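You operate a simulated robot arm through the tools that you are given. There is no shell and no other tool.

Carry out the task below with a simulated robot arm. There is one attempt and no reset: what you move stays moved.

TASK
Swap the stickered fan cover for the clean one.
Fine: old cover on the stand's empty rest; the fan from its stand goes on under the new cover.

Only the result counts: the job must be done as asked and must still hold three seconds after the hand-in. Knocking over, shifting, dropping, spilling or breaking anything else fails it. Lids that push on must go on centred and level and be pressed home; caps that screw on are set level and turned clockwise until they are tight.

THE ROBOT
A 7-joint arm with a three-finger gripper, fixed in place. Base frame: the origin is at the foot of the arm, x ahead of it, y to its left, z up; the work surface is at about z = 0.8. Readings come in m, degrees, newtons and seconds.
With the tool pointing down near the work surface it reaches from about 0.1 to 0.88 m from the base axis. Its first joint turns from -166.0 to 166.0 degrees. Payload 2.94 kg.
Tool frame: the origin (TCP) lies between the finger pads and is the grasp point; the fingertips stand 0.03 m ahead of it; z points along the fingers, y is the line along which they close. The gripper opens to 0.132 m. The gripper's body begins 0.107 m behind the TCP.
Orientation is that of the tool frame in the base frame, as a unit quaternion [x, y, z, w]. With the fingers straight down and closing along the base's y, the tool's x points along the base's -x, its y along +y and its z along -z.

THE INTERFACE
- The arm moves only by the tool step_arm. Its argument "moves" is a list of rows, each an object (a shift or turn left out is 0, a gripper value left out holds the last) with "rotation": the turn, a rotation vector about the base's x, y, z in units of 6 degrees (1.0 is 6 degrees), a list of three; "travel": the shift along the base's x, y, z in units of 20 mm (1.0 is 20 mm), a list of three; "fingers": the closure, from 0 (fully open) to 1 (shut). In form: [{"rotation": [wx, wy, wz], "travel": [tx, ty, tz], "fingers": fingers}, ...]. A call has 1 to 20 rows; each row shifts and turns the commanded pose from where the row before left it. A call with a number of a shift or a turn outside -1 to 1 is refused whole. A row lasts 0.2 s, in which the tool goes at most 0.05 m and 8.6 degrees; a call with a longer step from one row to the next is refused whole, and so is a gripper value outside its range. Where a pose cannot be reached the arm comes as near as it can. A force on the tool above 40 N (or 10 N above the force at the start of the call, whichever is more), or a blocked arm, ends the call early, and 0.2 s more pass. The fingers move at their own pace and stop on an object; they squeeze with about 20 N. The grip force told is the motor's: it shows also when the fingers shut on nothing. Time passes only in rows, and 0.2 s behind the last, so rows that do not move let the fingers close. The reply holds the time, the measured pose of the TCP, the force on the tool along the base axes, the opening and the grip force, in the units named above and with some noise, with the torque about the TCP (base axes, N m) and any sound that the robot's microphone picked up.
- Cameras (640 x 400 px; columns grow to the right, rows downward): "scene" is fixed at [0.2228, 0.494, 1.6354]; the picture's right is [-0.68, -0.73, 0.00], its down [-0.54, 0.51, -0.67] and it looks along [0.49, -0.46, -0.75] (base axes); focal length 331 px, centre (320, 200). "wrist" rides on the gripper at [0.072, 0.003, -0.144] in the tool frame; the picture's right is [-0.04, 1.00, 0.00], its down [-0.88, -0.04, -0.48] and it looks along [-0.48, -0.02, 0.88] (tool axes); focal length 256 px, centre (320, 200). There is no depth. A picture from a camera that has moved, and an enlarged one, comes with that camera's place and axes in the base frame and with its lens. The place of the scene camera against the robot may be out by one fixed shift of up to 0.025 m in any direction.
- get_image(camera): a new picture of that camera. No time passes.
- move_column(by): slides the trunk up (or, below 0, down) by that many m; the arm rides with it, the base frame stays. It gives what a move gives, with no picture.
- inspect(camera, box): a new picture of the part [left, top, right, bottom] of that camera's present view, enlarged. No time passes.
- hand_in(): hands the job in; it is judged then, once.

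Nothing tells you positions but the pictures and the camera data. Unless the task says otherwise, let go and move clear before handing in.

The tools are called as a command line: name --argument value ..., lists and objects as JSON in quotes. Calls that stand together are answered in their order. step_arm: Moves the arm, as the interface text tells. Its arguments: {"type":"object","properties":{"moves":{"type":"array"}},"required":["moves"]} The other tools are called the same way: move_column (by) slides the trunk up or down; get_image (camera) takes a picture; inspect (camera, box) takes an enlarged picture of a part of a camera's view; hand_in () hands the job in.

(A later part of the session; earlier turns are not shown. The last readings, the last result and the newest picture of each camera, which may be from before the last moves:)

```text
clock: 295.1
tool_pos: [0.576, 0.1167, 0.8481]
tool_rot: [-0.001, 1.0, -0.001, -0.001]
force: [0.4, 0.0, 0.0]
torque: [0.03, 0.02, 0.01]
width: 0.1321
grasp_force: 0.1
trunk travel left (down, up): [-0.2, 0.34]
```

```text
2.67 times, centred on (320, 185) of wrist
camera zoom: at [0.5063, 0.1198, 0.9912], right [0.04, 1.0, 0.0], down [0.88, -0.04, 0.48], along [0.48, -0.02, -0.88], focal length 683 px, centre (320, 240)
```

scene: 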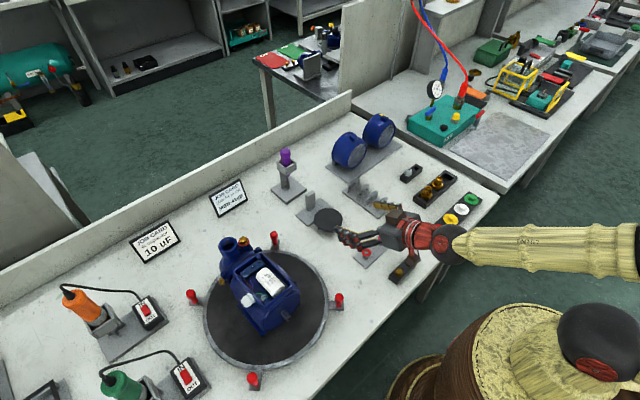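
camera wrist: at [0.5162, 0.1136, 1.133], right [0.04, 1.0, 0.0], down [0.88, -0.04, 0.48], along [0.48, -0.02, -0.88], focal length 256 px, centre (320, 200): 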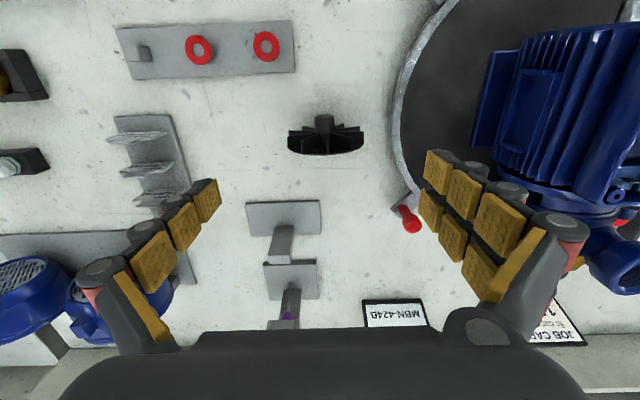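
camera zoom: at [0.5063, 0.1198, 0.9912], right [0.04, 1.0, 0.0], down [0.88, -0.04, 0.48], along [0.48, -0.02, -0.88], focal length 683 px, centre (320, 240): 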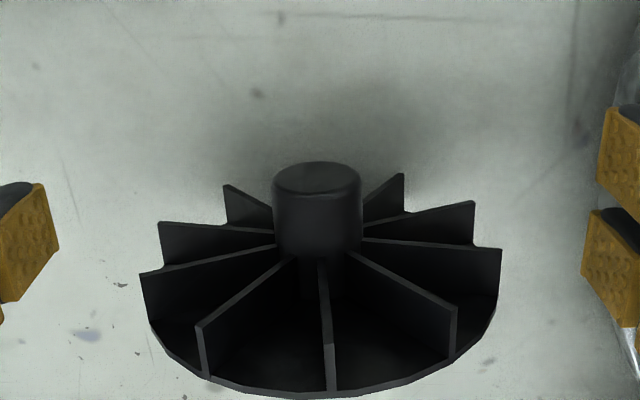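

For this grip the blades should lie along the closing axis, which needs an 18° hand tilt about x. Raising, tilting, and coming back down around the rim.

step_arm --moves '[{"travel": [0, 0, 0.5]}, {"travel": [0.06, 0, 0.9], "fingers": 0.1}, {"rotation": [-0.75, 0, 0], "fingers": 0.2}, {"rotation": [-0.75, 0, 0], "fingers": 0.2}, {"rotation": [-0.75, 0, 0]}, {"rotation": [-0.75, 0, 0], "travel": [0, 0.18, 0]}, {}, {}]'

inspect --camera "wrist" --box '[200, 110, 440, 260]'

inspect --camera "scene" --box '[260, 170, 380, 270]'

```text
clock: 296.9
tool_pos: [0.5785, 0.1199, 0.8755]
tool_rot: [0.001, 0.988, -0.156, 0.0]
force: [-0.5, 0.0, -0.5]
torque: [0.02, -0.03, 0.04]
width: 0.106
grasp_force: 0.1
trunk travel left (down, up): [-0.2, 0.34]
```

```text
2.67 times, centred on (320, 185) of wrist
camera zoom: at [0.5077, 0.1678, 1.0113], right [0.04, 0.95, -0.31], down [0.88, 0.11, 0.46], along [0.48, -0.29, -0.83], focal length 683 px, centre (320, 240)
```

zoom: 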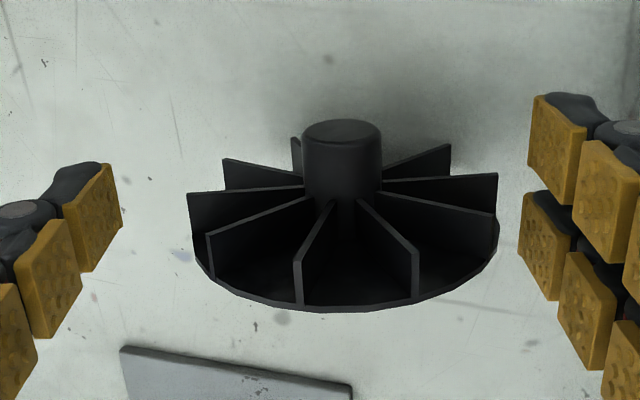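

```text
4.00 times, centred on (320, 220) of scene
camera zoom: at [0.2228, 0.494, 1.6354], right [-0.68, -0.73, 0.0], down [-0.54, 0.51, -0.67], along [0.49, -0.46, -0.75], focal length 1326 px, centre (320, 120)
```

zoom: 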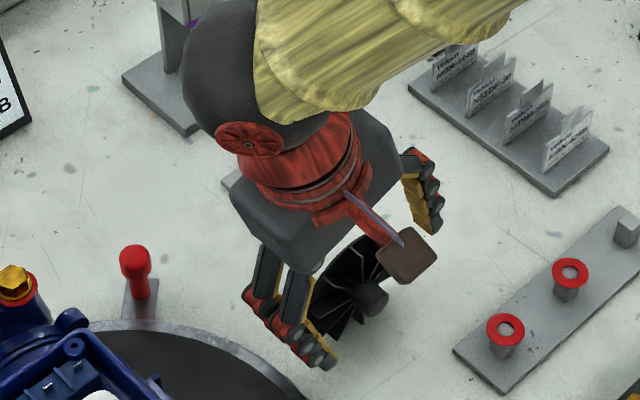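

Blades now lie along the closing axis. Lowering to grip height.

step_arm --moves '[{"travel": [0, -0.03, -0.5]}, {"travel": [0, -0.03, -0.5]}, {}]'

inspect --camera "wrist" --box '[200, 110, 440, 260]'

```text
clock: 297.7
tool_pos: [0.5788, 0.1204, 0.8567]
tool_rot: [0.0, 0.988, -0.157, 0.0]
force: [0.4, 0.3, -0.5]
torque: [-0.02, 0.0, 0.02]
width: 0.1057
grasp_force: 0.1
trunk travel left (down, up): [-0.2, 0.34]
```

```text
2.67 times, centred on (320, 185) of wrist
camera zoom: at [0.5079, 0.1675, 0.9908], right [0.04, 0.95, -0.31], down [0.88, 0.11, 0.46], along [0.48, -0.29, -0.83], focal length 683 px, centre (320, 240)
```

zoom: 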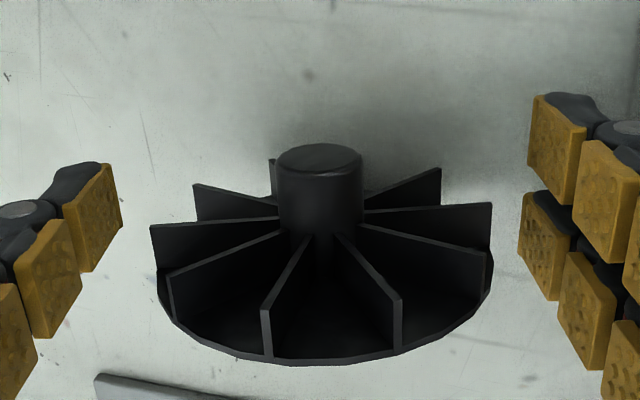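

Centred. Shifting 2.5 mm back in x for the desired disc position, then closing.

step_arm --moves '[{"travel": [-0.13, 0, 0]}, {"fingers": 0.27}, {"fingers": 0.3}, {"fingers": 0.32}, {"fingers": 0.34}, {"fingers": 0.36}, {"fingers": 0.4}, {}]'

inspect --camera "wrist" --box '[200, 110, 440, 260]'

```text
clock: 299.5
tool_pos: [0.5768, 0.1189, 0.8564]
tool_rot: [0.0, 0.988, -0.156, 0.0]
force: [-0.7, 0.7, 3.7]
torque: [-0.02, -0.03, 0.01]
width: 0.0853
grasp_force: 19.7
trunk travel left (down, up): [-0.2, 0.34]
```

```text
2.67 times, centred on (320, 185) of wrist
camera zoom: at [0.5051, 0.1669, 0.9915], right [0.04, 0.95, -0.31], down [0.88, 0.11, 0.46], along [0.48, -0.29, -0.83], focal length 683 px, centre (320, 240)
```

zoom: 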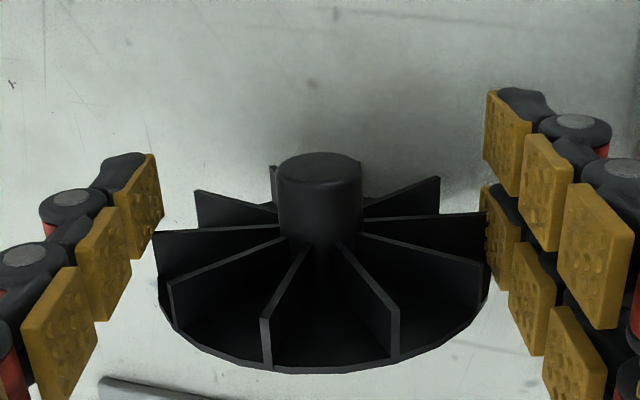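

Gripped at full diameter. Lifting and checking the attitude.

step_arm --moves '[{"travel": [0, 0, 0.15]}, {"travel": [0, 0, 0.3]}, {"travel": [0, 0, 0.6]}, {"travel": [0, 0, 0.8]}, {"travel": [0, 0, 0.8]}, {}]'

inspect --camera "wrist" --box '[200, 110, 440, 260]'

inspect --camera "scene" --box '[260, 150, 380, 250]'

```text
clock: 300.9
tool_pos: [0.5768, 0.12, 0.9089]
tool_rot: [0.0, 0.988, -0.156, 0.0]
force: [0.5, 1.0, -0.5]
torque: [-0.02, -0.01, -0.03]
width: 0.0857
grasp_force: 19.6
trunk travel left (down, up): [-0.2, 0.34]
```

```text
2.67 times, centred on (320, 185) of wrist
camera zoom: at [0.5054, 0.1673, 1.0439], right [0.04, 0.95, -0.31], down [0.88, 0.11, 0.46], along [0.48, -0.29, -0.83], focal length 683 px, centre (320, 240)
```

zoom: 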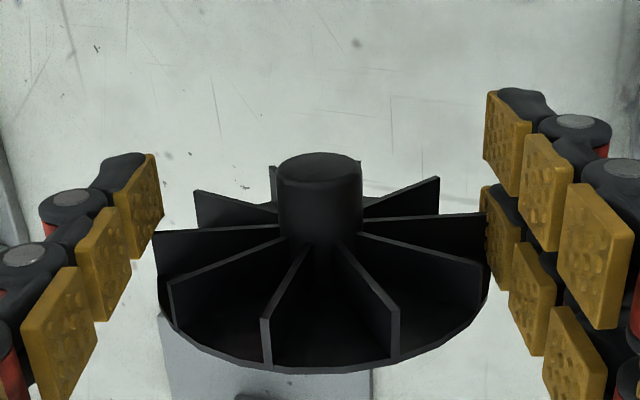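

```text
4.00 times, centred on (320, 200) of scene
camera zoom: at [0.2228, 0.494, 1.6354], right [-0.68, -0.73, 0.0], down [-0.54, 0.51, -0.67], along [0.49, -0.46, -0.75], focal length 1326 px, centre (320, 200)
```

zoom: 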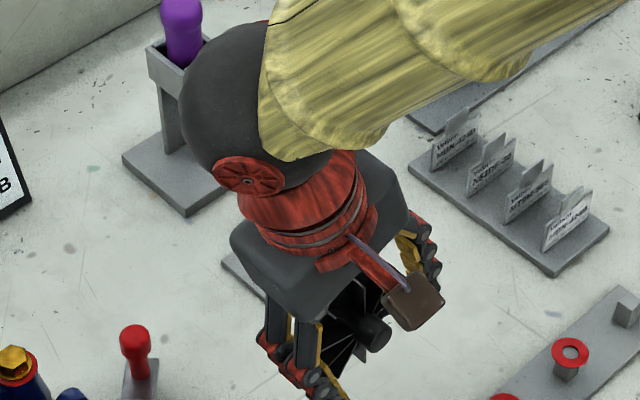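

Held level with no droop. Carrying it up and over to the motor front again.

step_arm --moves '[{"travel": [0, 0, 1]}, {"travel": [0, 0, 1]}, {"travel": [0, 0, 1]}, {"travel": [0, 0, 1]}, {"travel": [0, 0, 1]}, {"travel": [0, 0, 1]}, {"travel": [0, 0, 1]}, {"travel": [-0.8, 0, 1]}, {"travel": [-0.9, 0.5, 1]}, {"travel": [-0.9, 0.9, 0.5]}, {"travel": [-0.9, 0.9, 0]}, {"travel": [-0.9, 0.9, 0]}, {"travel": [-0.9, 0.9, 0]}, {"travel": [-0.9, 0.9, 0]}, {"travel": [-0.9, 0.9, 0]}, {"travel": [-0.9, 0.9, 0]}, {"travel": [-0.9, 0.9, 0]}, {"travel": [0, 0.9, 0]}, {"travel": [0, 0.9, 0]}, {"travel": [0, 0.9, 0]}]'

step_arm --moves '[{"travel": [0, 0.9, 0]}, {"travel": [0, 0.9, 0]}, {"travel": [0, 0.4, 0]}, {}]'

get_image --camera "wrist"

```text
clock: 305.1
tool_pos: [0.3967, 0.3278, 1.0984]
tool_rot: [0.0, 0.988, -0.156, -0.001]
force: [-0.1, 0.6, -0.2]
torque: [0.02, 0.01, -0.03]
width: 0.0853
grasp_force: 20.6
trunk travel left (down, up): [-0.2, 0.34]
```

```text
clock: 306.1
tool_pos: [0.3975, 0.372, 1.0984]
tool_rot: [0.0, 0.988, -0.156, 0.0]
force: [-0.7, -0.4, -0.8]
torque: [0.01, 0.03, 0.0]
width: 0.0852
grasp_force: 19.9
trunk travel left (down, up): [-0.2, 0.34]
```

```text
taken
camera wrist: at [0.3262, 0.4188, 1.2327], right [0.04, 0.95, -0.31], down [0.88, 0.11, 0.46], along [0.48, -0.29, -0.83], focal length 256 px, centre (320, 200)
```

wrist: 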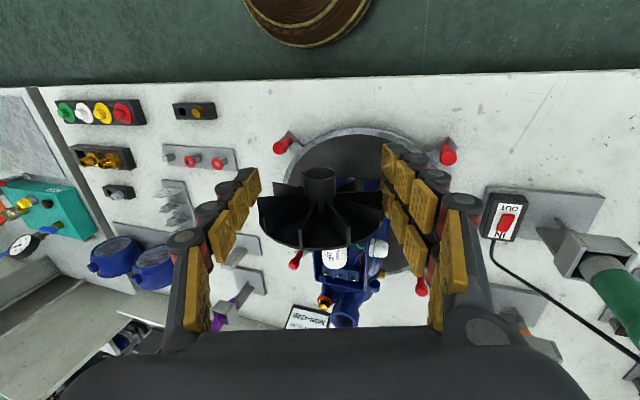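

step_arm --moves '[{"travel": [0, -0.5, 0]}, {"travel": [0, -0.43, -0.9]}, {"travel": [0, 0, -1]}, {"travel": [0, 0, -1]}, {"travel": [0, 0, -1]}, {"travel": [0, 0, -1]}, {"travel": [0, 0, -1]}, {"travel": [0, 0, -1]}, {"travel": [0, 0, -1]}, {"travel": [0, 0, -1]}, {"travel": [0, 0, -0.7]}, {}]'

inspect --camera "wrist" --box '[240, 150, 400, 330]'

```text
clock: 308.7
tool_pos: [0.3983, 0.3518, 0.9076]
tool_rot: [0.0, 0.988, -0.156, -0.001]
force: [0.8, -0.6, -0.3]
torque: [0.02, -0.01, -0.01]
width: 0.0851
grasp_force: 19.7
trunk travel left (down, up): [-0.2, 0.34]
```

```text
2.22 times, centred on (320, 240) of wrist
camera zoom: at [0.3273, 0.3992, 1.0431], right [0.04, 0.95, -0.31], down [0.88, 0.11, 0.46], along [0.48, -0.29, -0.83], focal length 569 px, centre (320, 111)
```

zoom: 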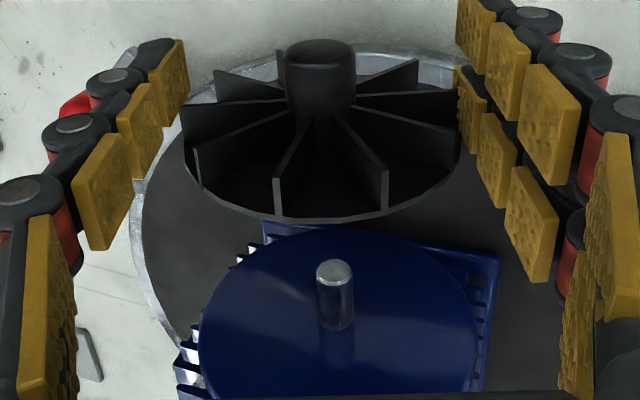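

Offsets measured: +2 mm y, −2.5 mm z. Correcting and advancing to the shaft tip.

step_arm --moves '[{"travel": [0, 0.1, -0.12]}, {"travel": [0.6, 0, 0]}, {"travel": [0.6, 0, 0]}, {"travel": [0.6, 0, 0]}, {"travel": [0.6, 0, 0]}, {"travel": [0.4, 0, 0]}, {"travel": [0.3, 0, 0]}, {}]'

inspect --camera "wrist" --box '[240, 150, 400, 330]'

inspect --camera "wrist" --box '[300, 185, 345, 230]'

```text
clock: 310.5
tool_pos: [0.4604, 0.3557, 0.9047]
tool_rot: [0.0, 0.988, -0.156, 0.0]
force: [0.9, 0.0, -1.4]
torque: [0.02, 0.02, 0.01]
width: 0.0852
grasp_force: 19.6
trunk travel left (down, up): [-0.2, 0.34]
```

```text
2.22 times, centred on (320, 240) of wrist
camera zoom: at [0.3894, 0.4024, 1.0396], right [0.04, 0.95, -0.31], down [0.88, 0.11, 0.46], along [0.48, -0.29, -0.83], focal length 569 px, centre (320, 111)
```

zoom: 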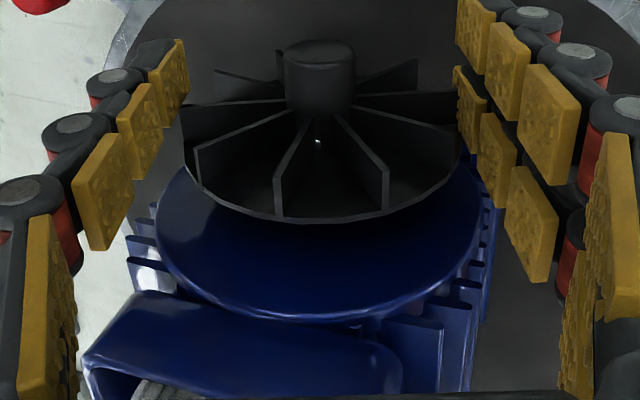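

```text
8.89 times, centred on (322, 208) of wrist
camera zoom: at [0.3894, 0.4024, 1.0396], right [0.04, 0.95, -0.31], down [0.88, 0.11, 0.46], along [0.48, -0.29, -0.83], focal length 2276 px, centre (298, 133)
```

zoom: 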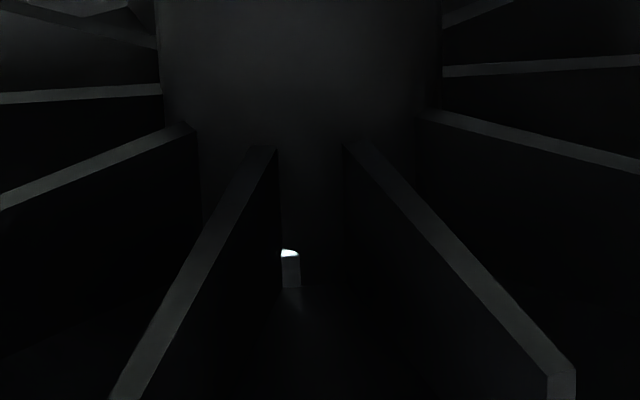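

A glint shows the shaft tip just above the hub: the fan must rise ~4 mm. From it I also confirm the disc front is 21.7 mm ahead of TCP, so the disc will now reach the bell before the fingers. Correcting.

step_arm --moves '[{"travel": [-0.2, 0, 0]}, {"travel": [0, 0.02, 0.2]}, {}, {"travel": [0.2, 0, 0]}, {"travel": [0.1, 0, 0]}, {}]'

inspect --camera "wrist" --box '[300, 185, 345, 230]'

inspect --camera "wrist" --box '[240, 150, 400, 330]'

```text
clock: 311.9
tool_pos: [0.4633, 0.3553, 0.9079]
tool_rot: [-0.001, 0.988, -0.157, 0.0]
force: [0.0, 0.1, 1.2]
torque: [0.01, 0.0, -0.01]
width: 0.0854
grasp_force: 20.2
trunk travel left (down, up): [-0.2, 0.34]
```

```text
8.89 times, centred on (322, 208) of wrist
camera zoom: at [0.3915, 0.4023, 1.0433], right [0.04, 0.95, -0.31], down [0.88, 0.11, 0.46], along [0.48, -0.29, -0.83], focal length 2276 px, centre (298, 133)
```

zoom: 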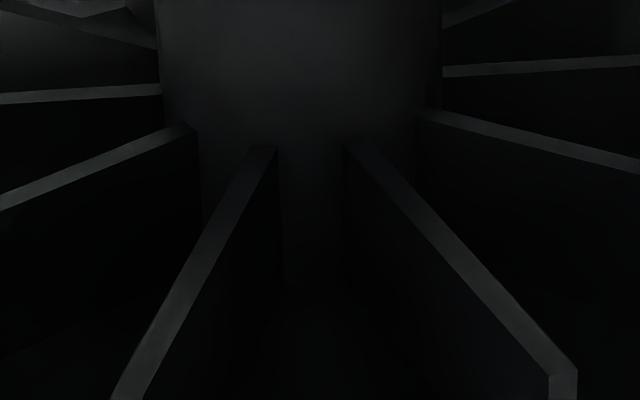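

```text
2.22 times, centred on (320, 240) of wrist
camera zoom: at [0.3915, 0.4023, 1.0433], right [0.04, 0.95, -0.31], down [0.88, 0.11, 0.46], along [0.48, -0.29, -0.83], focal length 569 px, centre (320, 111)
```

zoom: 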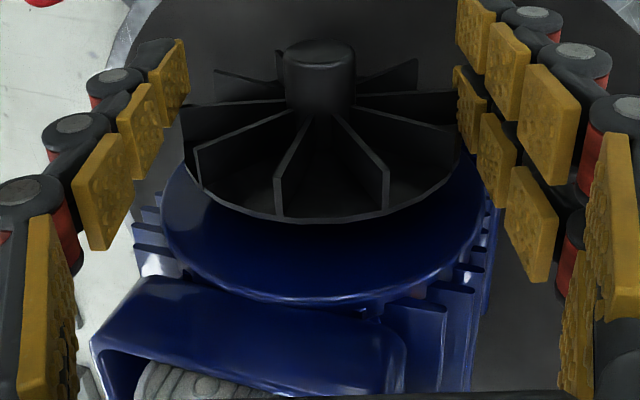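

Concentric now. Advancing to contact in fine steps.

step_arm --moves '[{"travel": [0.15, 0, 0]}, {"travel": [0.15, 0, 0]}, {"travel": [0.15, 0, 0]}, {}]'

step_arm --moves '[{"travel": [0.1, 0, 0]}]'

step_arm --moves '[{"travel": [0.08, 0, 0]}]'

step_arm --moves '[{"travel": [0.06, 0, 0]}]'

step_arm --moves '[{"travel": [0.06, 0, 0]}]'

step_arm --moves '[{"travel": [0.06, 0, 0]}]'

```text
clock: 312.9
tool_pos: [0.4712, 0.355, 0.9082]
tool_rot: [0.0, 0.988, -0.156, 0.0]
force: [0.8, 0.4, -0.7]
torque: [-0.03, -0.01, -0.03]
width: 0.0852
grasp_force: 19.7
trunk travel left (down, up): [-0.2, 0.34]
```

```text
clock: 313.3
tool_pos: [0.4719, 0.3549, 0.9082]
tool_rot: [0.0, 0.988, -0.157, 0.001]
force: [-0.3, 0.2, 0.0]
torque: [0.01, 0.0, 0.04]
width: 0.0852
grasp_force: 19.6
trunk travel left (down, up): [-0.2, 0.34]
```

```text
clock: 313.7
tool_pos: [0.4749, 0.3563, 0.9088]
tool_rot: [0.0, 0.988, -0.156, -0.001]
force: [0.8, 0.4, -1.4]
torque: [0.0, -0.01, -0.01]
width: 0.0851
grasp_force: 20.1
trunk travel left (down, up): [-0.2, 0.34]
```

```text
clock: 314.1
tool_pos: [0.4752, 0.356, 0.9074]
tool_rot: [0.0, 0.988, -0.157, 0.0]
force: [-0.1, 0.0, -0.6]
torque: [0.01, 0.01, 0.01]
width: 0.0851
grasp_force: 19.7
trunk travel left (down, up): [-0.2, 0.34]
```

```text
clock: 314.5
tool_pos: [0.4765, 0.3551, 0.9083]
tool_rot: [0.0, 0.988, -0.156, -0.001]
force: [0.6, 0.3, -0.4]
torque: [-0.02, 0.01, 0.02]
width: 0.0848
grasp_force: 20.1
trunk travel left (down, up): [-0.2, 0.34]
```

```text
clock: 314.9
tool_pos: [0.4785, 0.3537, 0.9091]
tool_rot: [0.0, 0.988, -0.156, 0.0]
force: [-1.5, 0.5, -0.4]
torque: [0.02, 0.05, 0.06]
width: 0.0851
grasp_force: 19.7
trunk travel left (down, up): [-0.2, 0.34]
```

step_arm --moves '[{"travel": [0.05, 0, 0]}, {}]'

step_arm --moves '[{"travel": [0.05, 0, 0]}, {}]'

inspect --camera "wrist" --box '[240, 150, 400, 330]'

```text
clock: 315.5
tool_pos: [0.4779, 0.355, 0.9087]
tool_rot: [0.001, 0.988, -0.156, 0.0]
force: [-5.4, 1.3, -2.2]
torque: [0.0, 0.22, 0.17]
width: 0.085
grasp_force: 20.5
trunk travel left (down, up): [-0.2, 0.34]
```

```text
clock: 316.1
tool_pos: [0.4785, 0.3553, 0.9091]
tool_rot: [0.001, 0.988, -0.156, 0.0]
force: [-13.9, -2.8, 4.6]
torque: [0.27, 0.2, -0.07]
width: 0.0852
grasp_force: 20.0
trunk travel left (down, up): [-0.2, 0.34]
```

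```text
2.22 times, centred on (320, 240) of wrist
camera zoom: at [0.4076, 0.4023, 1.044], right [0.04, 0.95, -0.31], down [0.88, 0.11, 0.46], along [0.48, -0.29, -0.83], focal length 569 px, centre (320, 111)
```

zoom: 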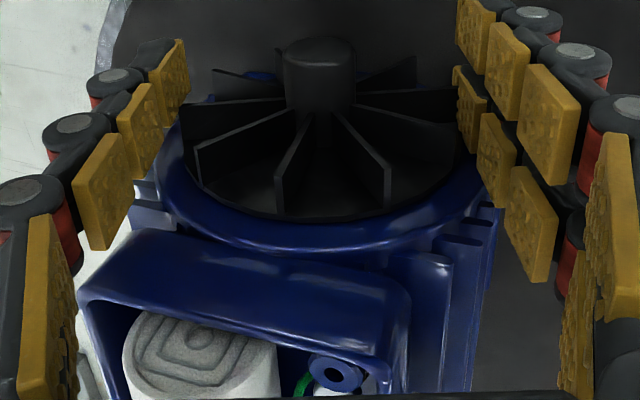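

The load is now central (torque about z near zero): the fan's disc itself is pressed against the bell at ~14 N. I'll ease back 2 mm to see if the shaft holds the fan.

step_arm --moves '[{"travel": [-0.08, 0, 0]}]'

step_arm --moves '[{"travel": [-0.08, 0, 0]}]'

step_arm --moves '[{"travel": [-0.08, 0, 0]}]'

inspect --camera "wrist" --box '[240, 150, 400, 330]'

```text
clock: 316.5
tool_pos: [0.4792, 0.3539, 0.9093]
tool_rot: [0.0, 0.988, -0.156, 0.001]
force: [-7.2, -1.3, 3.7]
torque: [0.17, 0.23, 0.02]
width: 0.0851
grasp_force: 20.5
trunk travel left (down, up): [-0.2, 0.34]
```

```text
clock: 316.9
tool_pos: [0.4783, 0.355, 0.9088]
tool_rot: [0.0, 0.988, -0.155, 0.0]
force: [4.5, -1.1, 3.5]
torque: [0.12, 0.2, 0.14]
width: 0.0848
grasp_force: 20.0
trunk travel left (down, up): [-0.2, 0.34]
```

```text
clock: 317.3
tool_pos: [0.4756, 0.3545, 0.9061]
tool_rot: [0.0, 0.988, -0.157, -0.001]
force: [-0.3, 0.8, 0.0]
torque: [-0.03, -0.01, 0.02]
width: 0.085
grasp_force: 20.2
trunk travel left (down, up): [-0.2, 0.34]
```

```text
2.22 times, centred on (320, 240) of wrist
camera zoom: at [0.4033, 0.4022, 1.0419], right [0.04, 0.95, -0.31], down [0.88, 0.11, 0.46], along [0.47, -0.29, -0.83], focal length 569 px, centre (320, 111)
```

zoom: 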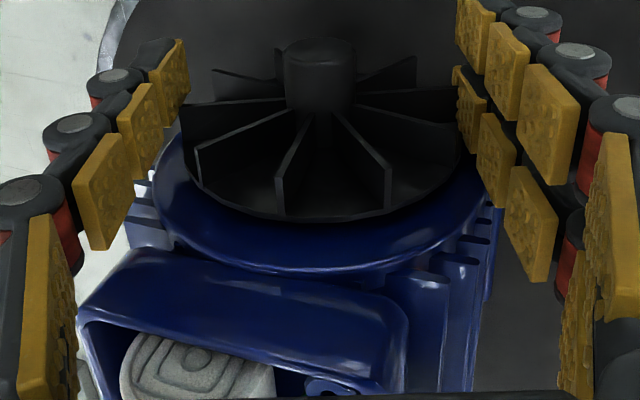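

A +4.5 N pull before it let go shows the shaft did capture the fan when pressed home. I'll press again, relax to near-zero force, and then release.

step_arm --moves '[{"travel": [0.1, 0, 0.05]}, {"travel": [0.12, 0, 0.03]}, {}]'

step_arm --moves '[{"travel": [0.03, 0, 0]}, {}]'

```text
clock: 318.1
tool_pos: [0.4787, 0.3549, 0.9092]
tool_rot: [0.0, 0.988, -0.156, -0.001]
force: [-4.8, 1.8, -0.7]
torque: [0.03, 0.15, 0.17]
width: 0.085
grasp_force: 19.9
trunk travel left (down, up): [-0.2, 0.34]
```

```text
clock: 318.7
tool_pos: [0.4792, 0.3557, 0.9089]
tool_rot: [0.0, 0.988, -0.156, -0.001]
force: [-8.0, 2.1, -3.6]
torque: [0.02, 0.37, 0.32]
width: 0.0848
grasp_force: 19.8
trunk travel left (down, up): [-0.2, 0.34]
```

step_arm --moves '[{"travel": [0.06, 0, 0]}, {}]'

step_arm --moves '[{"travel": [0.04, 0, 0]}, {}, {}]'

inspect --camera "wrist" --box '[240, 150, 400, 330]'

```text
clock: 319.3
tool_pos: [0.4783, 0.3555, 0.9098]
tool_rot: [-0.001, 0.988, -0.157, -0.001]
force: [-20.5, 4.3, -3.7]
torque: [0.18, 0.58, 0.62]
width: 0.0852
grasp_force: 20.1
trunk travel left (down, up): [-0.2, 0.34]
```

```text
clock: 320.1
tool_pos: [0.4816, 0.3553, 0.9098]
tool_rot: [0.0, 0.988, -0.156, 0.0]
force: [-20.6, 4.0, -1.5]
torque: [0.16, 0.7, 0.48]
width: 0.0853
grasp_force: 20.4
trunk travel left (down, up): [-0.2, 0.34]
```

```text
2.22 times, centred on (320, 240) of wrist
camera zoom: at [0.4102, 0.4029, 1.0449], right [0.04, 0.95, -0.31], down [0.88, 0.11, 0.46], along [0.48, -0.29, -0.83], focal length 569 px, centre (320, 111)
```

zoom: 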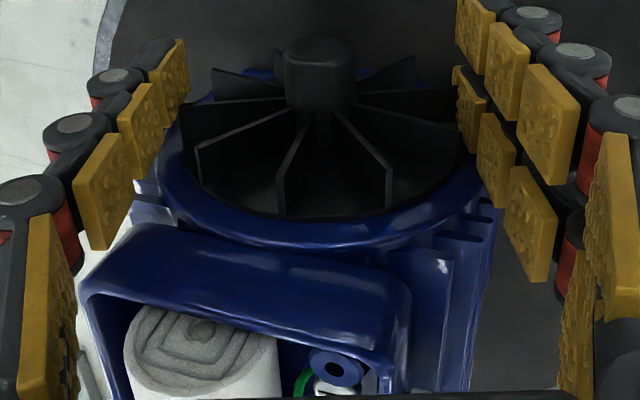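

step_arm --moves '[{"travel": [-0.08, 0, 0]}]'

step_arm --moves '[{"travel": [-0.06, 0, 0]}]'

step_arm --moves '[{"travel": [-0.05, 0, 0]}]'

```text
clock: 320.5
tool_pos: [0.4807, 0.3558, 0.9102]
tool_rot: [0.0, 0.988, -0.156, 0.002]
force: [-12.4, 3.2, -1.9]
torque: [-0.01, 0.45, 0.44]
width: 0.0849
grasp_force: 19.5
trunk travel left (down, up): [-0.2, 0.34]
```

```text
clock: 320.9
tool_pos: [0.4806, 0.3545, 0.9087]
tool_rot: [0.0, 0.988, -0.155, 0.001]
force: [-1.0, -0.1, -1.0]
torque: [-0.01, 0.03, 0.01]
width: 0.0849
grasp_force: 19.9
trunk travel left (down, up): [-0.2, 0.34]
```

```text
clock: 321.3
tool_pos: [0.4796, 0.3558, 0.91]
tool_rot: [0.0, 0.988, -0.156, 0.0]
force: [0.6, 0.1, -0.3]
torque: [-0.03, 0.02, 0.02]
width: 0.085
grasp_force: 20.0
trunk travel left (down, up): [-0.2, 0.34]
```

No capture this time: the fan slipped ~1 mm in the grip and the finger touched first. I'll back off, fine-tune by the forces seen at the first capture (slightly lower than now, 0.5 mm −y), and press again.

step_arm --moves '[{"travel": [-0.15, 0, 0]}, {"travel": [0, -0.025, -0.04]}, {}, {"travel": [0.15, 0, 0]}, {"travel": [0.08, 0, 0]}]'

step_arm --moves '[{"travel": [0.05, 0, 0]}]'

step_arm --moves '[{"travel": [0.05, 0, 0]}]'

step_arm --moves '[{"travel": [0.05, 0, 0]}]'

```text
clock: 322.5
tool_pos: [0.4801, 0.3553, 0.9095]
tool_rot: [0.0, 0.988, -0.156, 0.0]
force: [0.0, 0.2, -0.8]
torque: [0.01, -0.01, 0.01]
width: 0.0846
grasp_force: 20.2
trunk travel left (down, up): [-0.2, 0.34]
```

```text
clock: 322.9
tool_pos: [0.4811, 0.3555, 0.9088]
tool_rot: [-0.001, 0.988, -0.156, 0.001]
force: [0.5, -0.6, -0.3]
torque: [0.0, 0.0, -0.01]
width: 0.0848
grasp_force: 20.2
trunk travel left (down, up): [-0.2, 0.34]
```

```text
clock: 323.3
tool_pos: [0.4822, 0.3538, 0.908]
tool_rot: [0.0, 0.988, -0.156, 0.0]
force: [-5.4, 0.0, 1.4]
torque: [0.09, 0.21, 0.21]
width: 0.085
grasp_force: 19.6
trunk travel left (down, up): [-0.2, 0.34]
```

```text
clock: 323.7
tool_pos: [0.4811, 0.3548, 0.9086]
tool_rot: [0.0, 0.988, -0.156, 0.001]
force: [-11.0, 2.0, 1.8]
torque: [0.18, 0.32, 0.27]
width: 0.0852
grasp_force: 20.1
trunk travel left (down, up): [-0.2, 0.34]
```

step_arm --moves '[{"travel": [0.04, 0, 0]}]'

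step_arm --moves '[{"travel": [-0.08, 0, 0]}]'

step_arm --moves '[{"travel": [-0.06, 0, 0]}]'

inspect --camera "wrist" --box '[240, 150, 400, 330]'

```text
clock: 324.1
tool_pos: [0.4809, 0.3556, 0.9093]
tool_rot: [0.0, 0.988, -0.156, 0.0]
force: [-18.2, 1.7, 0.1]
torque: [0.36, 0.4, 0.34]
width: 0.0847
grasp_force: 19.3
trunk travel left (down, up): [-0.2, 0.34]
```

```text
clock: 324.5
tool_pos: [0.4817, 0.3548, 0.909]
tool_rot: [0.0, 0.988, -0.156, 0.0]
force: [-13.6, 3.9, -2.9]
torque: [0.0, 0.54, 0.51]
width: 0.0849
grasp_force: 20.0
trunk travel left (down, up): [-0.2, 0.34]
```

```text
clock: 324.9
tool_pos: [0.4816, 0.3544, 0.9097]
tool_rot: [0.0, 0.988, -0.157, 0.0]
force: [-7.9, -0.1, -2.8]
torque: [-0.02, 0.36, 0.31]
width: 0.085
grasp_force: 20.1
trunk travel left (down, up): [-0.2, 0.34]
```

```text
2.22 times, centred on (320, 240) of wrist
camera zoom: at [0.4101, 0.402, 1.0447], right [0.04, 0.95, -0.31], down [0.88, 0.11, 0.46], along [0.48, -0.29, -0.83], focal length 569 px, centre (320, 111)
```

zoom: 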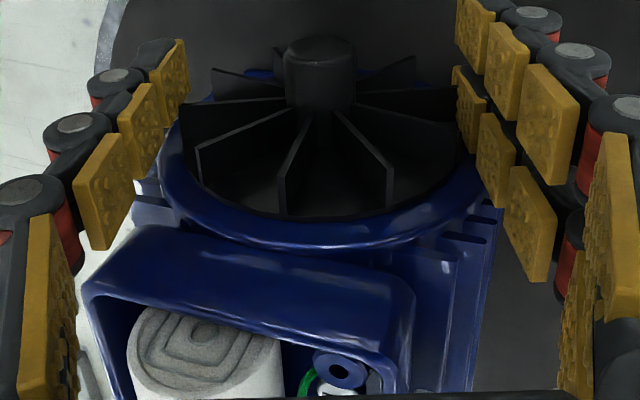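

The finger is still sharing the load. I'll back off 2 cm and check whether the motor or turntable has been nudged.

step_arm --moves '[{"travel": [-0.2, 0, 0]}, {"travel": [-0.4, 0, 0]}, {"travel": [-0.6, 0, 0]}, {"travel": [-0.9, 0, 0]}, {"travel": [-0.9, 0, 0]}, {"travel": [-0.9, 0, 0]}, {}]'

get_image --camera "scene"

inspect --camera "wrist" --box '[240, 150, 400, 330]'

```text
clock: 326.5
tool_pos: [0.4023, 0.3553, 0.9099]
tool_rot: [-0.001, 0.988, -0.155, 0.0]
force: [0.1, -0.3, 0.0]
torque: [0.0, -0.06, -0.01]
width: 0.0846
grasp_force: 19.8
trunk travel left (down, up): [-0.2, 0.34]
```

```text
taken
```

scene: 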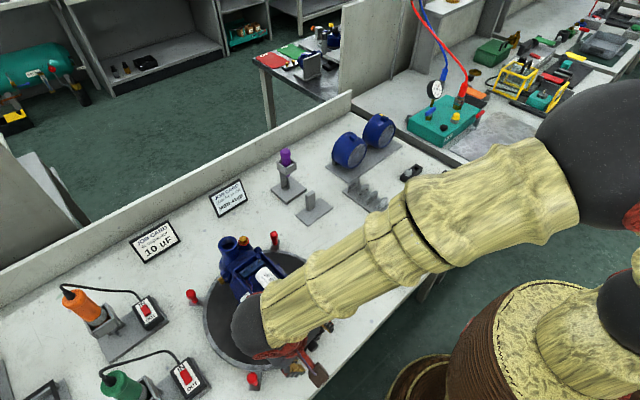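

```text
2.22 times, centred on (320, 240) of wrist
camera zoom: at [0.3303, 0.4027, 1.0447], right [0.04, 0.95, -0.31], down [0.88, 0.11, 0.46], along [0.48, -0.29, -0.83], focal length 569 px, centre (320, 111)
```

zoom: 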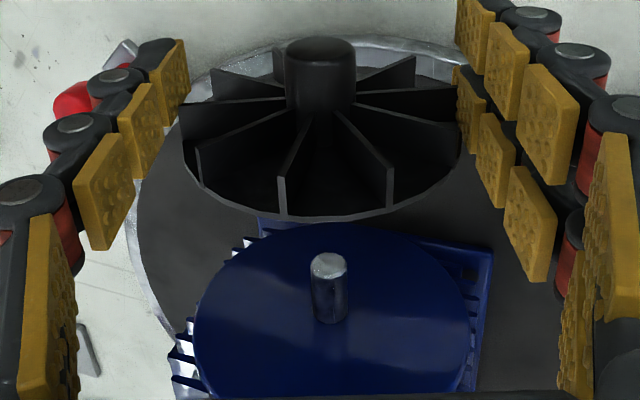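

The motor hasn't moved. I'll set the fan down upright on the table again and regrip it with a slightly larger overhang, then repeat the press and release right at capture.

step_arm --moves '[{"travel": [0, 0, 1]}, {"travel": [0, 0, 1]}, {"travel": [0, 0, 1]}, {"travel": [0, 0, 1]}, {"travel": [0, 0, 1]}, {"travel": [0, 0, 1]}, {"travel": [0, 0, 1]}, {"travel": [0, 0, 1]}, {"travel": [0, 0, 1]}, {"travel": [0, 0, 1]}, {"travel": [0.5, -1, 0]}, {"travel": [0.8, -1, 0]}, {"travel": [0.8, -1, 0]}, {"travel": [0.8, -1, 0]}, {"travel": [0.8, -1, 0]}, {"travel": [0.8, -1, 0]}, {"travel": [0.8, -1, 0]}, {"travel": [0.8, -1, 0]}, {"travel": [0.8, -1, 0]}, {"travel": [0.8, -1, 0]}]'

step_arm --moves '[{"travel": [0.8, -1, 0]}, {"travel": [0.3, -0.75, 0]}, {"travel": [0, 0, -1]}, {"travel": [0, 0, -1]}, {"travel": [0, 0, -1]}, {"travel": [0, 0, -1]}, {"travel": [0, 0, -1]}, {"travel": [0, 0, -1]}, {"travel": [0, 0, -1]}, {"travel": [0, 0, -1]}, {"travel": [0, 0, -1]}, {"travel": [0, 0, -1]}, {"travel": [0, 0, -1]}, {"travel": [0, 0, -0.6]}, {}]'

inspect --camera "scene" --box '[260, 170, 380, 270]'

```text
clock: 330.7
tool_pos: [0.5578, 0.1564, 1.1083]
tool_rot: [0.0, 0.988, -0.155, 0.0]
force: [0.1, 0.7, -0.8]
torque: [0.0, -0.01, -0.02]
width: 0.0848
grasp_force: 20.0
trunk travel left (down, up): [-0.2, 0.34]
```

```text
clock: 333.9
tool_pos: [0.5799, 0.1211, 0.8761]
tool_rot: [0.0, 0.988, -0.156, 0.0]
force: [-1.0, -0.1, 0.2]
torque: [-0.01, 0.02, 0.02]
width: 0.0848
grasp_force: 19.7
trunk travel left (down, up): [-0.2, 0.34]
```

```text
4.00 times, centred on (320, 220) of scene
camera zoom: at [0.2228, 0.494, 1.6354], right [-0.68, -0.73, 0.0], down [-0.54, 0.51, -0.67], along [0.49, -0.46, -0.75], focal length 1326 px, centre (320, 120)
```

zoom: 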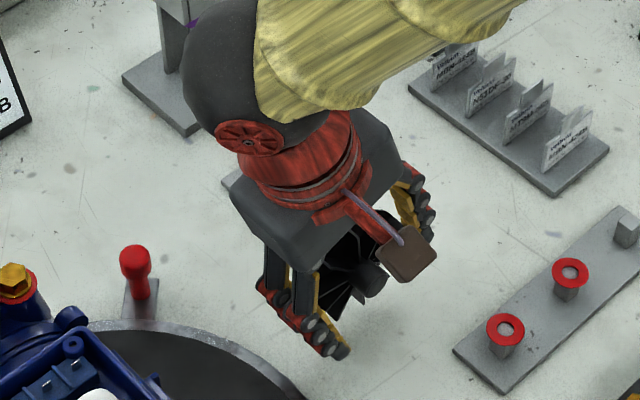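

step_arm --moves '[{"travel": [0, 0, -0.4]}, {"travel": [0, 0, -0.3]}, {}]'

step_arm --moves '[{"travel": [0, 0, -0.1]}, {}]'

step_arm --moves '[{"travel": [0, 0, -0.1]}, {}]'

step_arm --moves '[{"travel": [0, 0, -0.1]}, {}]'

```text
clock: 334.7
tool_pos: [0.5802, 0.1195, 0.8611]
tool_rot: [0.0, 0.988, -0.155, 0.0]
force: [0.1, -0.2, -1.0]
torque: [-0.01, 0.03, 0.01]
width: 0.0847
grasp_force: 19.7
trunk travel left (down, up): [-0.2, 0.34]
```

```text
clock: 335.3
tool_pos: [0.5803, 0.1189, 0.8604]
tool_rot: [0.0, 0.988, -0.155, 0.001]
force: [0.0, -0.5, -0.2]
torque: [0.01, 0.02, 0.01]
width: 0.0847
grasp_force: 20.6
trunk travel left (down, up): [-0.2, 0.34]
```

```text
clock: 335.9
tool_pos: [0.5793, 0.12, 0.8587]
tool_rot: [0.0, 0.988, -0.157, 0.001]
force: [0.9, -0.9, -0.8]
torque: [0.0, 0.01, -0.02]
width: 0.0847
grasp_force: 19.9
trunk travel left (down, up): [-0.2, 0.34]
```

```text
clock: 336.5
tool_pos: [0.579, 0.1195, 0.857]
tool_rot: [-0.001, 0.988, -0.157, 0.0]
force: [0.3, -0.4, -0.1]
torque: [0.05, 0.06, -0.01]
width: 0.0847
grasp_force: 20.3
trunk travel left (down, up): [-0.2, 0.34]
```

step_arm --moves '[{"travel": [0, 0, -0.08]}, {}]'

step_arm --moves '[{"travel": [0, 0, -0.05]}, {}]'

inspect --camera "wrist" --box '[200, 110, 440, 260]'

```text
clock: 337.1
tool_pos: [0.5793, 0.1195, 0.8555]
tool_rot: [0.0, 0.988, -0.156, 0.001]
force: [-1.1, -1.9, 7.8]
torque: [-0.09, -0.08, 0.0]
width: 0.0848
grasp_force: 19.7
trunk travel left (down, up): [-0.2, 0.34]
```

```text
clock: 337.7
tool_pos: [0.5798, 0.1199, 0.8546]
tool_rot: [-0.001, 0.988, -0.156, 0.001]
force: [0.8, -1.2, 14.1]
torque: [-0.02, -0.2, -0.03]
width: 0.0849
grasp_force: 19.8
trunk travel left (down, up): [-0.2, 0.34]
```

```text
2.67 times, centred on (320, 185) of wrist
camera zoom: at [0.5077, 0.1668, 0.9903], right [0.04, 0.95, -0.31], down [0.88, 0.11, 0.47], along [0.48, -0.29, -0.83], focal length 683 px, centre (320, 240)
```

zoom: 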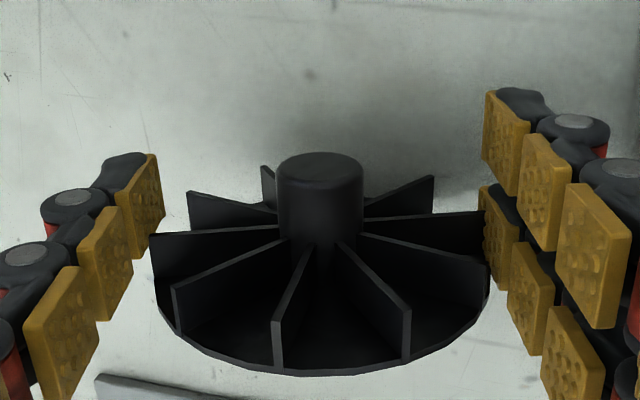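

Fan is standing on the table. Releasing slightly, then shifting the grip 2 mm back.

step_arm --moves '[{"travel": [0, 0, 0.07]}, {"fingers": 0.35}, {"fingers": 0.33}, {"fingers": 0.31}, {"fingers": 0.28}, {}]'

inspect --camera "wrist" --box '[200, 110, 440, 260]'

```text
clock: 339.1
tool_pos: [0.579, 0.1197, 0.8563]
tool_rot: [0.0, 0.988, -0.157, 0.001]
force: [1.2, -1.6, 1.0]
torque: [0.0, -0.03, 0.03]
width: 0.095
grasp_force: 0.1
trunk travel left (down, up): [-0.2, 0.34]
```

```text
2.67 times, centred on (320, 185) of wrist
camera zoom: at [0.5081, 0.1667, 0.9908], right [0.04, 0.95, -0.31], down [0.88, 0.11, 0.46], along [0.48, -0.29, -0.83], focal length 683 px, centre (320, 240)
```

zoom: 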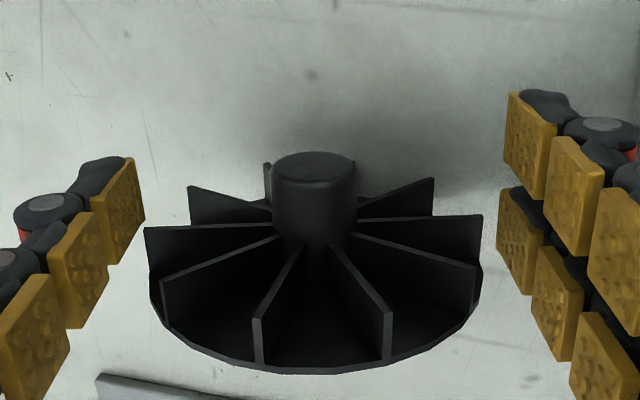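

step_arm --moves '[{"travel": [-0.05, -0.07, 0.02]}, {}, {"fingers": 0.32}, {"fingers": 0.34}, {"fingers": 0.36}, {"fingers": 0.4}, {}]'

step_arm --moves '[{"travel": [0, 0, 0.15]}, {"travel": [0, 0, 0.3]}, {"travel": [0, 0, 0.6]}, {"travel": [0, 0, 0.8]}, {}]'

inspect --camera "wrist" --box '[200, 110, 440, 260]'

```text
clock: 340.7
tool_pos: [0.5794, 0.1183, 0.8565]
tool_rot: [0.001, 0.988, -0.154, -0.001]
force: [-1.4, 0.4, 3.8]
torque: [0.01, 0.0, -0.01]
width: 0.0853
grasp_force: 20.0
trunk travel left (down, up): [-0.2, 0.34]
```

```text
clock: 341.9
tool_pos: [0.5776, 0.119, 0.8944]
tool_rot: [0.0, 0.988, -0.157, 0.001]
force: [0.9, 0.6, -0.6]
torque: [0.02, 0.0, 0.03]
width: 0.0853
grasp_force: 20.4
trunk travel left (down, up): [-0.2, 0.34]
```

```text
2.67 times, centred on (320, 185) of wrist
camera zoom: at [0.5066, 0.1666, 1.0282], right [0.04, 0.95, -0.31], down [0.88, 0.11, 0.46], along [0.47, -0.29, -0.83], focal length 683 px, centre (320, 240)
```

zoom: 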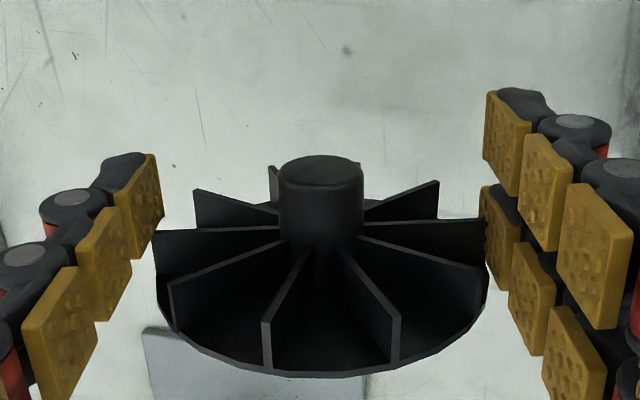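

Good grip, slightly larger overhang. Carrying back to the motor.

step_arm --moves '[{"travel": [0, 0, 1]}, {"travel": [0, 0, 1]}, {"travel": [0, 0, 1]}, {"travel": [0, 0, 1]}, {"travel": [0, 0, 1]}, {"travel": [0, 0, 1]}, {"travel": [0, 0, 1]}, {"travel": [-0.8, 0, 1]}, {"travel": [-0.9, 0.5, 1]}, {"travel": [-0.9, 0.9, 1]}, {"travel": [-0.9, 0.9, 0.3]}, {"travel": [-0.9, 0.9, 0]}, {"travel": [-0.9, 0.9, 0]}, {"travel": [-0.9, 0.9, 0]}, {"travel": [-0.9, 0.9, 0]}, {"travel": [-0.9, 0.9, 0]}, {"travel": [-0.9, 0.9, 0]}, {"travel": [0, 0.9, 0]}, {"travel": [0, 0.9, 0]}, {"travel": [0, 0.9, 0]}]'

step_arm --moves '[{"travel": [0, 0.9, 0]}, {"travel": [0, 0.5, 0]}, {"travel": [0, 0, -1]}, {"travel": [0, 0, -1]}, {"travel": [0, 0, -1]}, {"travel": [0, 0, -1]}, {"travel": [0, 0, -1]}, {"travel": [0, 0, -1]}, {"travel": [0, 0, -1]}, {"travel": [0, 0, -1]}, {"travel": [0, 0, -1]}, {}]'

inspect --camera "wrist" --box '[240, 150, 400, 330]'

```text
clock: 346.1
tool_pos: [0.4001, 0.3263, 1.0976]
tool_rot: [0.0, 0.988, -0.156, 0.0]
force: [-0.4, 0.9, 0.0]
torque: [-0.02, -0.01, -0.01]
width: 0.085
grasp_force: 19.9
trunk travel left (down, up): [-0.2, 0.34]
```

```text
clock: 348.7
tool_pos: [0.4002, 0.3552, 0.9177]
tool_rot: [0.0, 0.988, -0.157, 0.0]
force: [0.2, -0.7, -0.5]
torque: [0.0, 0.02, 0.02]
width: 0.0849
grasp_force: 19.8
trunk travel left (down, up): [-0.2, 0.34]
```

```text
2.22 times, centred on (320, 240) of wrist
camera zoom: at [0.3282, 0.4018, 1.0539], right [0.04, 0.95, -0.31], down [0.88, 0.11, 0.46], along [0.48, -0.29, -0.83], focal length 569 px, centre (320, 111)
```

zoom: 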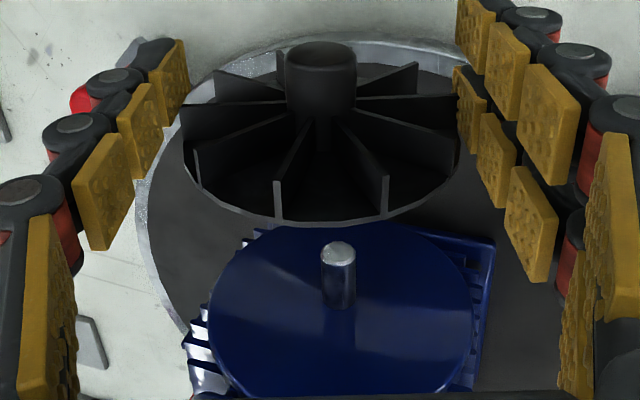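

step_arm --moves '[{"travel": [0, 0, -0.41]}, {"travel": [0.6, 0, 0]}, {"travel": [0.6, 0, 0]}, {"travel": [0.6, 0, 0]}, {"travel": [0.6, 0, 0]}, {"travel": [0.4, 0, 0]}, {"travel": [0.3, 0, 0]}, {}]'

inspect --camera "wrist" --box '[240, 150, 400, 330]'

inspect --camera "wrist" --box '[300, 185, 345, 230]'

```text
clock: 350.5
tool_pos: [0.4612, 0.3547, 0.9118]
tool_rot: [-0.001, 0.988, -0.156, 0.0]
force: [0.5, -0.1, -0.9]
torque: [-0.02, 0.02, 0.0]
width: 0.0851
grasp_force: 19.9
trunk travel left (down, up): [-0.2, 0.34]
```

```text
2.22 times, centred on (320, 240) of wrist
camera zoom: at [0.391, 0.4019, 1.0465], right [0.04, 0.95, -0.31], down [0.88, 0.11, 0.46], along [0.47, -0.29, -0.83], focal length 569 px, centre (320, 111)
```

zoom: 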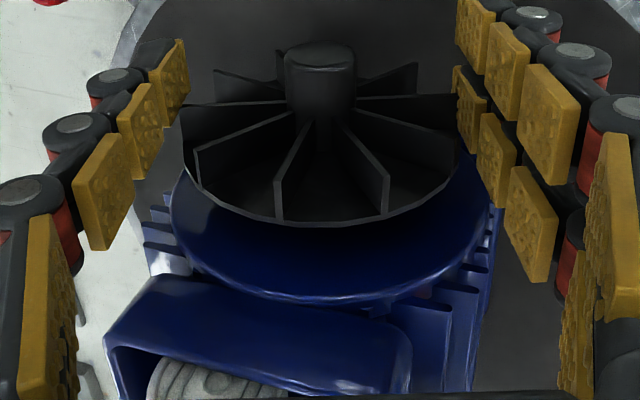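

```text
8.89 times, centred on (322, 208) of wrist
camera zoom: at [0.391, 0.4019, 1.0465], right [0.04, 0.95, -0.31], down [0.88, 0.11, 0.46], along [0.47, -0.29, -0.83], focal length 2276 px, centre (298, 133)
```

zoom: 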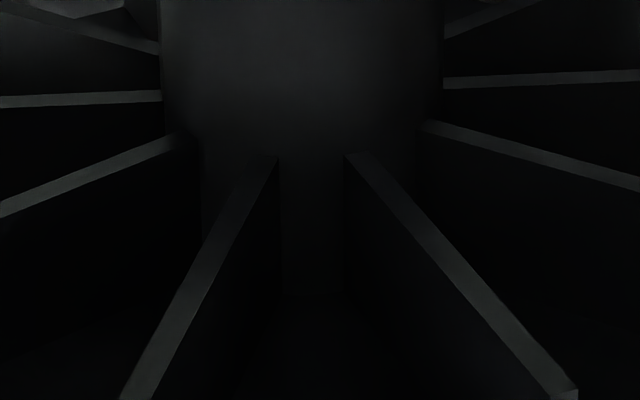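

Alignment looks right vertically; shifting 1 mm in +y. Now advancing to press.

step_arm --moves '[{"travel": [0, 0.05, -0.01]}, {"travel": [0.15, 0, 0]}, {"travel": [0.15, 0, 0]}, {"travel": [0.15, 0, 0]}, {"travel": [0.15, 0, 0]}, {}]'

step_arm --moves '[{"travel": [0.08, 0, 0]}]'

step_arm --moves '[{"travel": [0.06, 0, 0]}]'

step_arm --moves '[{"travel": [0.05, 0, 0]}]'

step_arm --moves '[{"travel": [0.05, 0, 0]}]'

```text
clock: 351.9
tool_pos: [0.4747, 0.3543, 0.9106]
tool_rot: [-0.001, 0.988, -0.157, 0.0]
force: [1.1, 0.0, -0.3]
torque: [0.0, -0.01, -0.02]
width: 0.0849
grasp_force: 20.5
trunk travel left (down, up): [-0.2, 0.34]
```

```text
clock: 352.3
tool_pos: [0.4756, 0.3557, 0.9099]
tool_rot: [0.001, 0.988, -0.157, 0.0]
force: [-0.6, 0.7, -0.7]
torque: [0.01, 0.0, 0.01]
width: 0.0849
grasp_force: 19.7
trunk travel left (down, up): [-0.2, 0.34]
```

```text
clock: 352.7
tool_pos: [0.4777, 0.3551, 0.9104]
tool_rot: [0.0, 0.988, -0.156, 0.0]
force: [0.0, 0.1, -1.6]
torque: [0.02, -0.02, 0.01]
width: 0.085
grasp_force: 20.1
trunk travel left (down, up): [-0.2, 0.34]
```

```text
clock: 353.1
tool_pos: [0.4773, 0.3549, 0.91]
tool_rot: [0.0, 0.988, -0.157, 0.0]
force: [-0.2, 0.0, -0.5]
torque: [0.02, -0.01, -0.01]
width: 0.0849
grasp_force: 20.4
trunk travel left (down, up): [-0.2, 0.34]
```

```text
clock: 353.5
tool_pos: [0.4787, 0.3559, 0.9102]
tool_rot: [-0.001, 0.988, -0.157, 0.0]
force: [-0.3, 0.0, -1.2]
torque: [-0.01, 0.02, 0.02]
width: 0.085
grasp_force: 20.3
trunk travel left (down, up): [-0.2, 0.34]
```

step_arm --moves '[{"travel": [0.05, 0, 0]}]'

step_arm --moves '[{"travel": [0.05, 0, 0]}]'

step_arm --moves '[{"travel": [0.05, 0, 0]}]'

inspect --camera "wrist" --box '[240, 150, 400, 330]'

```text
clock: 353.9
tool_pos: [0.477, 0.3556, 0.9111]
tool_rot: [-0.002, 0.988, -0.157, 0.0]
force: [-5.3, 2.4, -1.9]
torque: [0.02, 0.12, 0.23]
width: 0.0848
grasp_force: 20.4
trunk travel left (down, up): [-0.2, 0.34]
```

```text
clock: 354.3
tool_pos: [0.4795, 0.3569, 0.9099]
tool_rot: [-0.001, 0.988, -0.157, -0.001]
force: [-9.4, 4.9, -8.9]
torque: [0.63, 0.37, 0.48]
width: 0.0851
grasp_force: 19.8
trunk travel left (down, up): [-0.2, 0.34]
```

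```text
clock: 354.7
tool_pos: [0.4801, 0.355, 0.9112]
tool_rot: [0.0, 0.988, -0.156, -0.001]
force: [-14.3, 2.3, -7.0]
torque: [0.42, 0.48, 0.11]
width: 0.085
grasp_force: 20.0
trunk travel left (down, up): [-0.2, 0.34]
```

```text
2.22 times, centred on (320, 240) of wrist
camera zoom: at [0.4101, 0.4027, 1.0454], right [0.04, 0.95, -0.31], down [0.88, 0.11, 0.46], along [0.47, -0.29, -0.83], focal length 569 px, centre (320, 111)
```

zoom: 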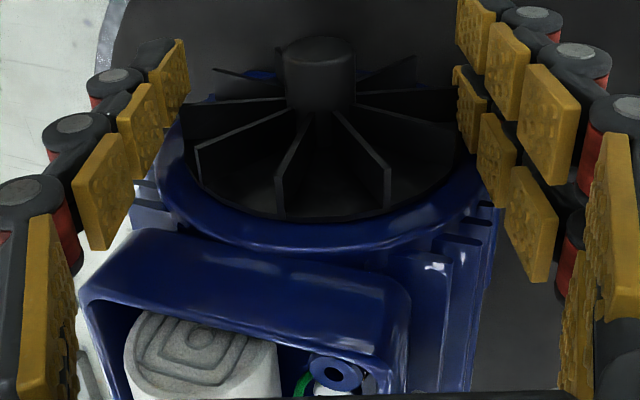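

A sudden side pull (−9 N z) marks the capture: the shaft now holds the fan. I'll open the fingers right here while still pressing lightly.

step_arm --moves '[{"travel": [-0.03, 0, -0.04]}, {"fingers": 0.35}, {"fingers": 0.33}, {"fingers": 0.3}, {}]'

inspect --camera "wrist" --box '[240, 150, 400, 330]'

```text
clock: 355.9
tool_pos: [0.482, 0.3554, 0.9107]
tool_rot: [0.001, 0.988, -0.156, 0.001]
force: [-6.4, -2.1, -1.4]
torque: [-0.06, 0.25, 0.24]
width: 0.091
grasp_force: 0.1
trunk travel left (down, up): [-0.2, 0.34]
```

```text
2.22 times, centred on (320, 240) of wrist
camera zoom: at [0.4106, 0.4021, 1.0456], right [0.04, 0.95, -0.31], down [0.88, 0.11, 0.47], along [0.48, -0.29, -0.83], focal length 569 px, centre (320, 111)
```

zoom: 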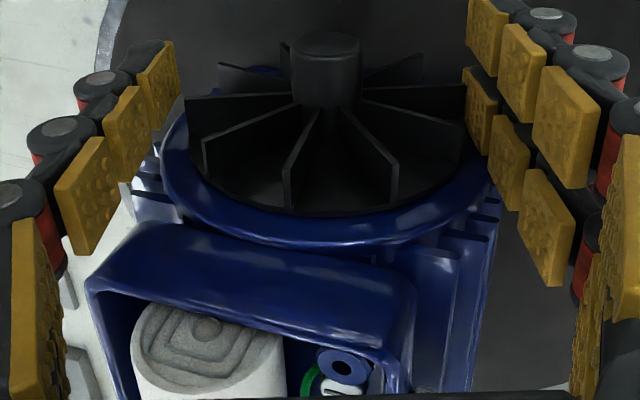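

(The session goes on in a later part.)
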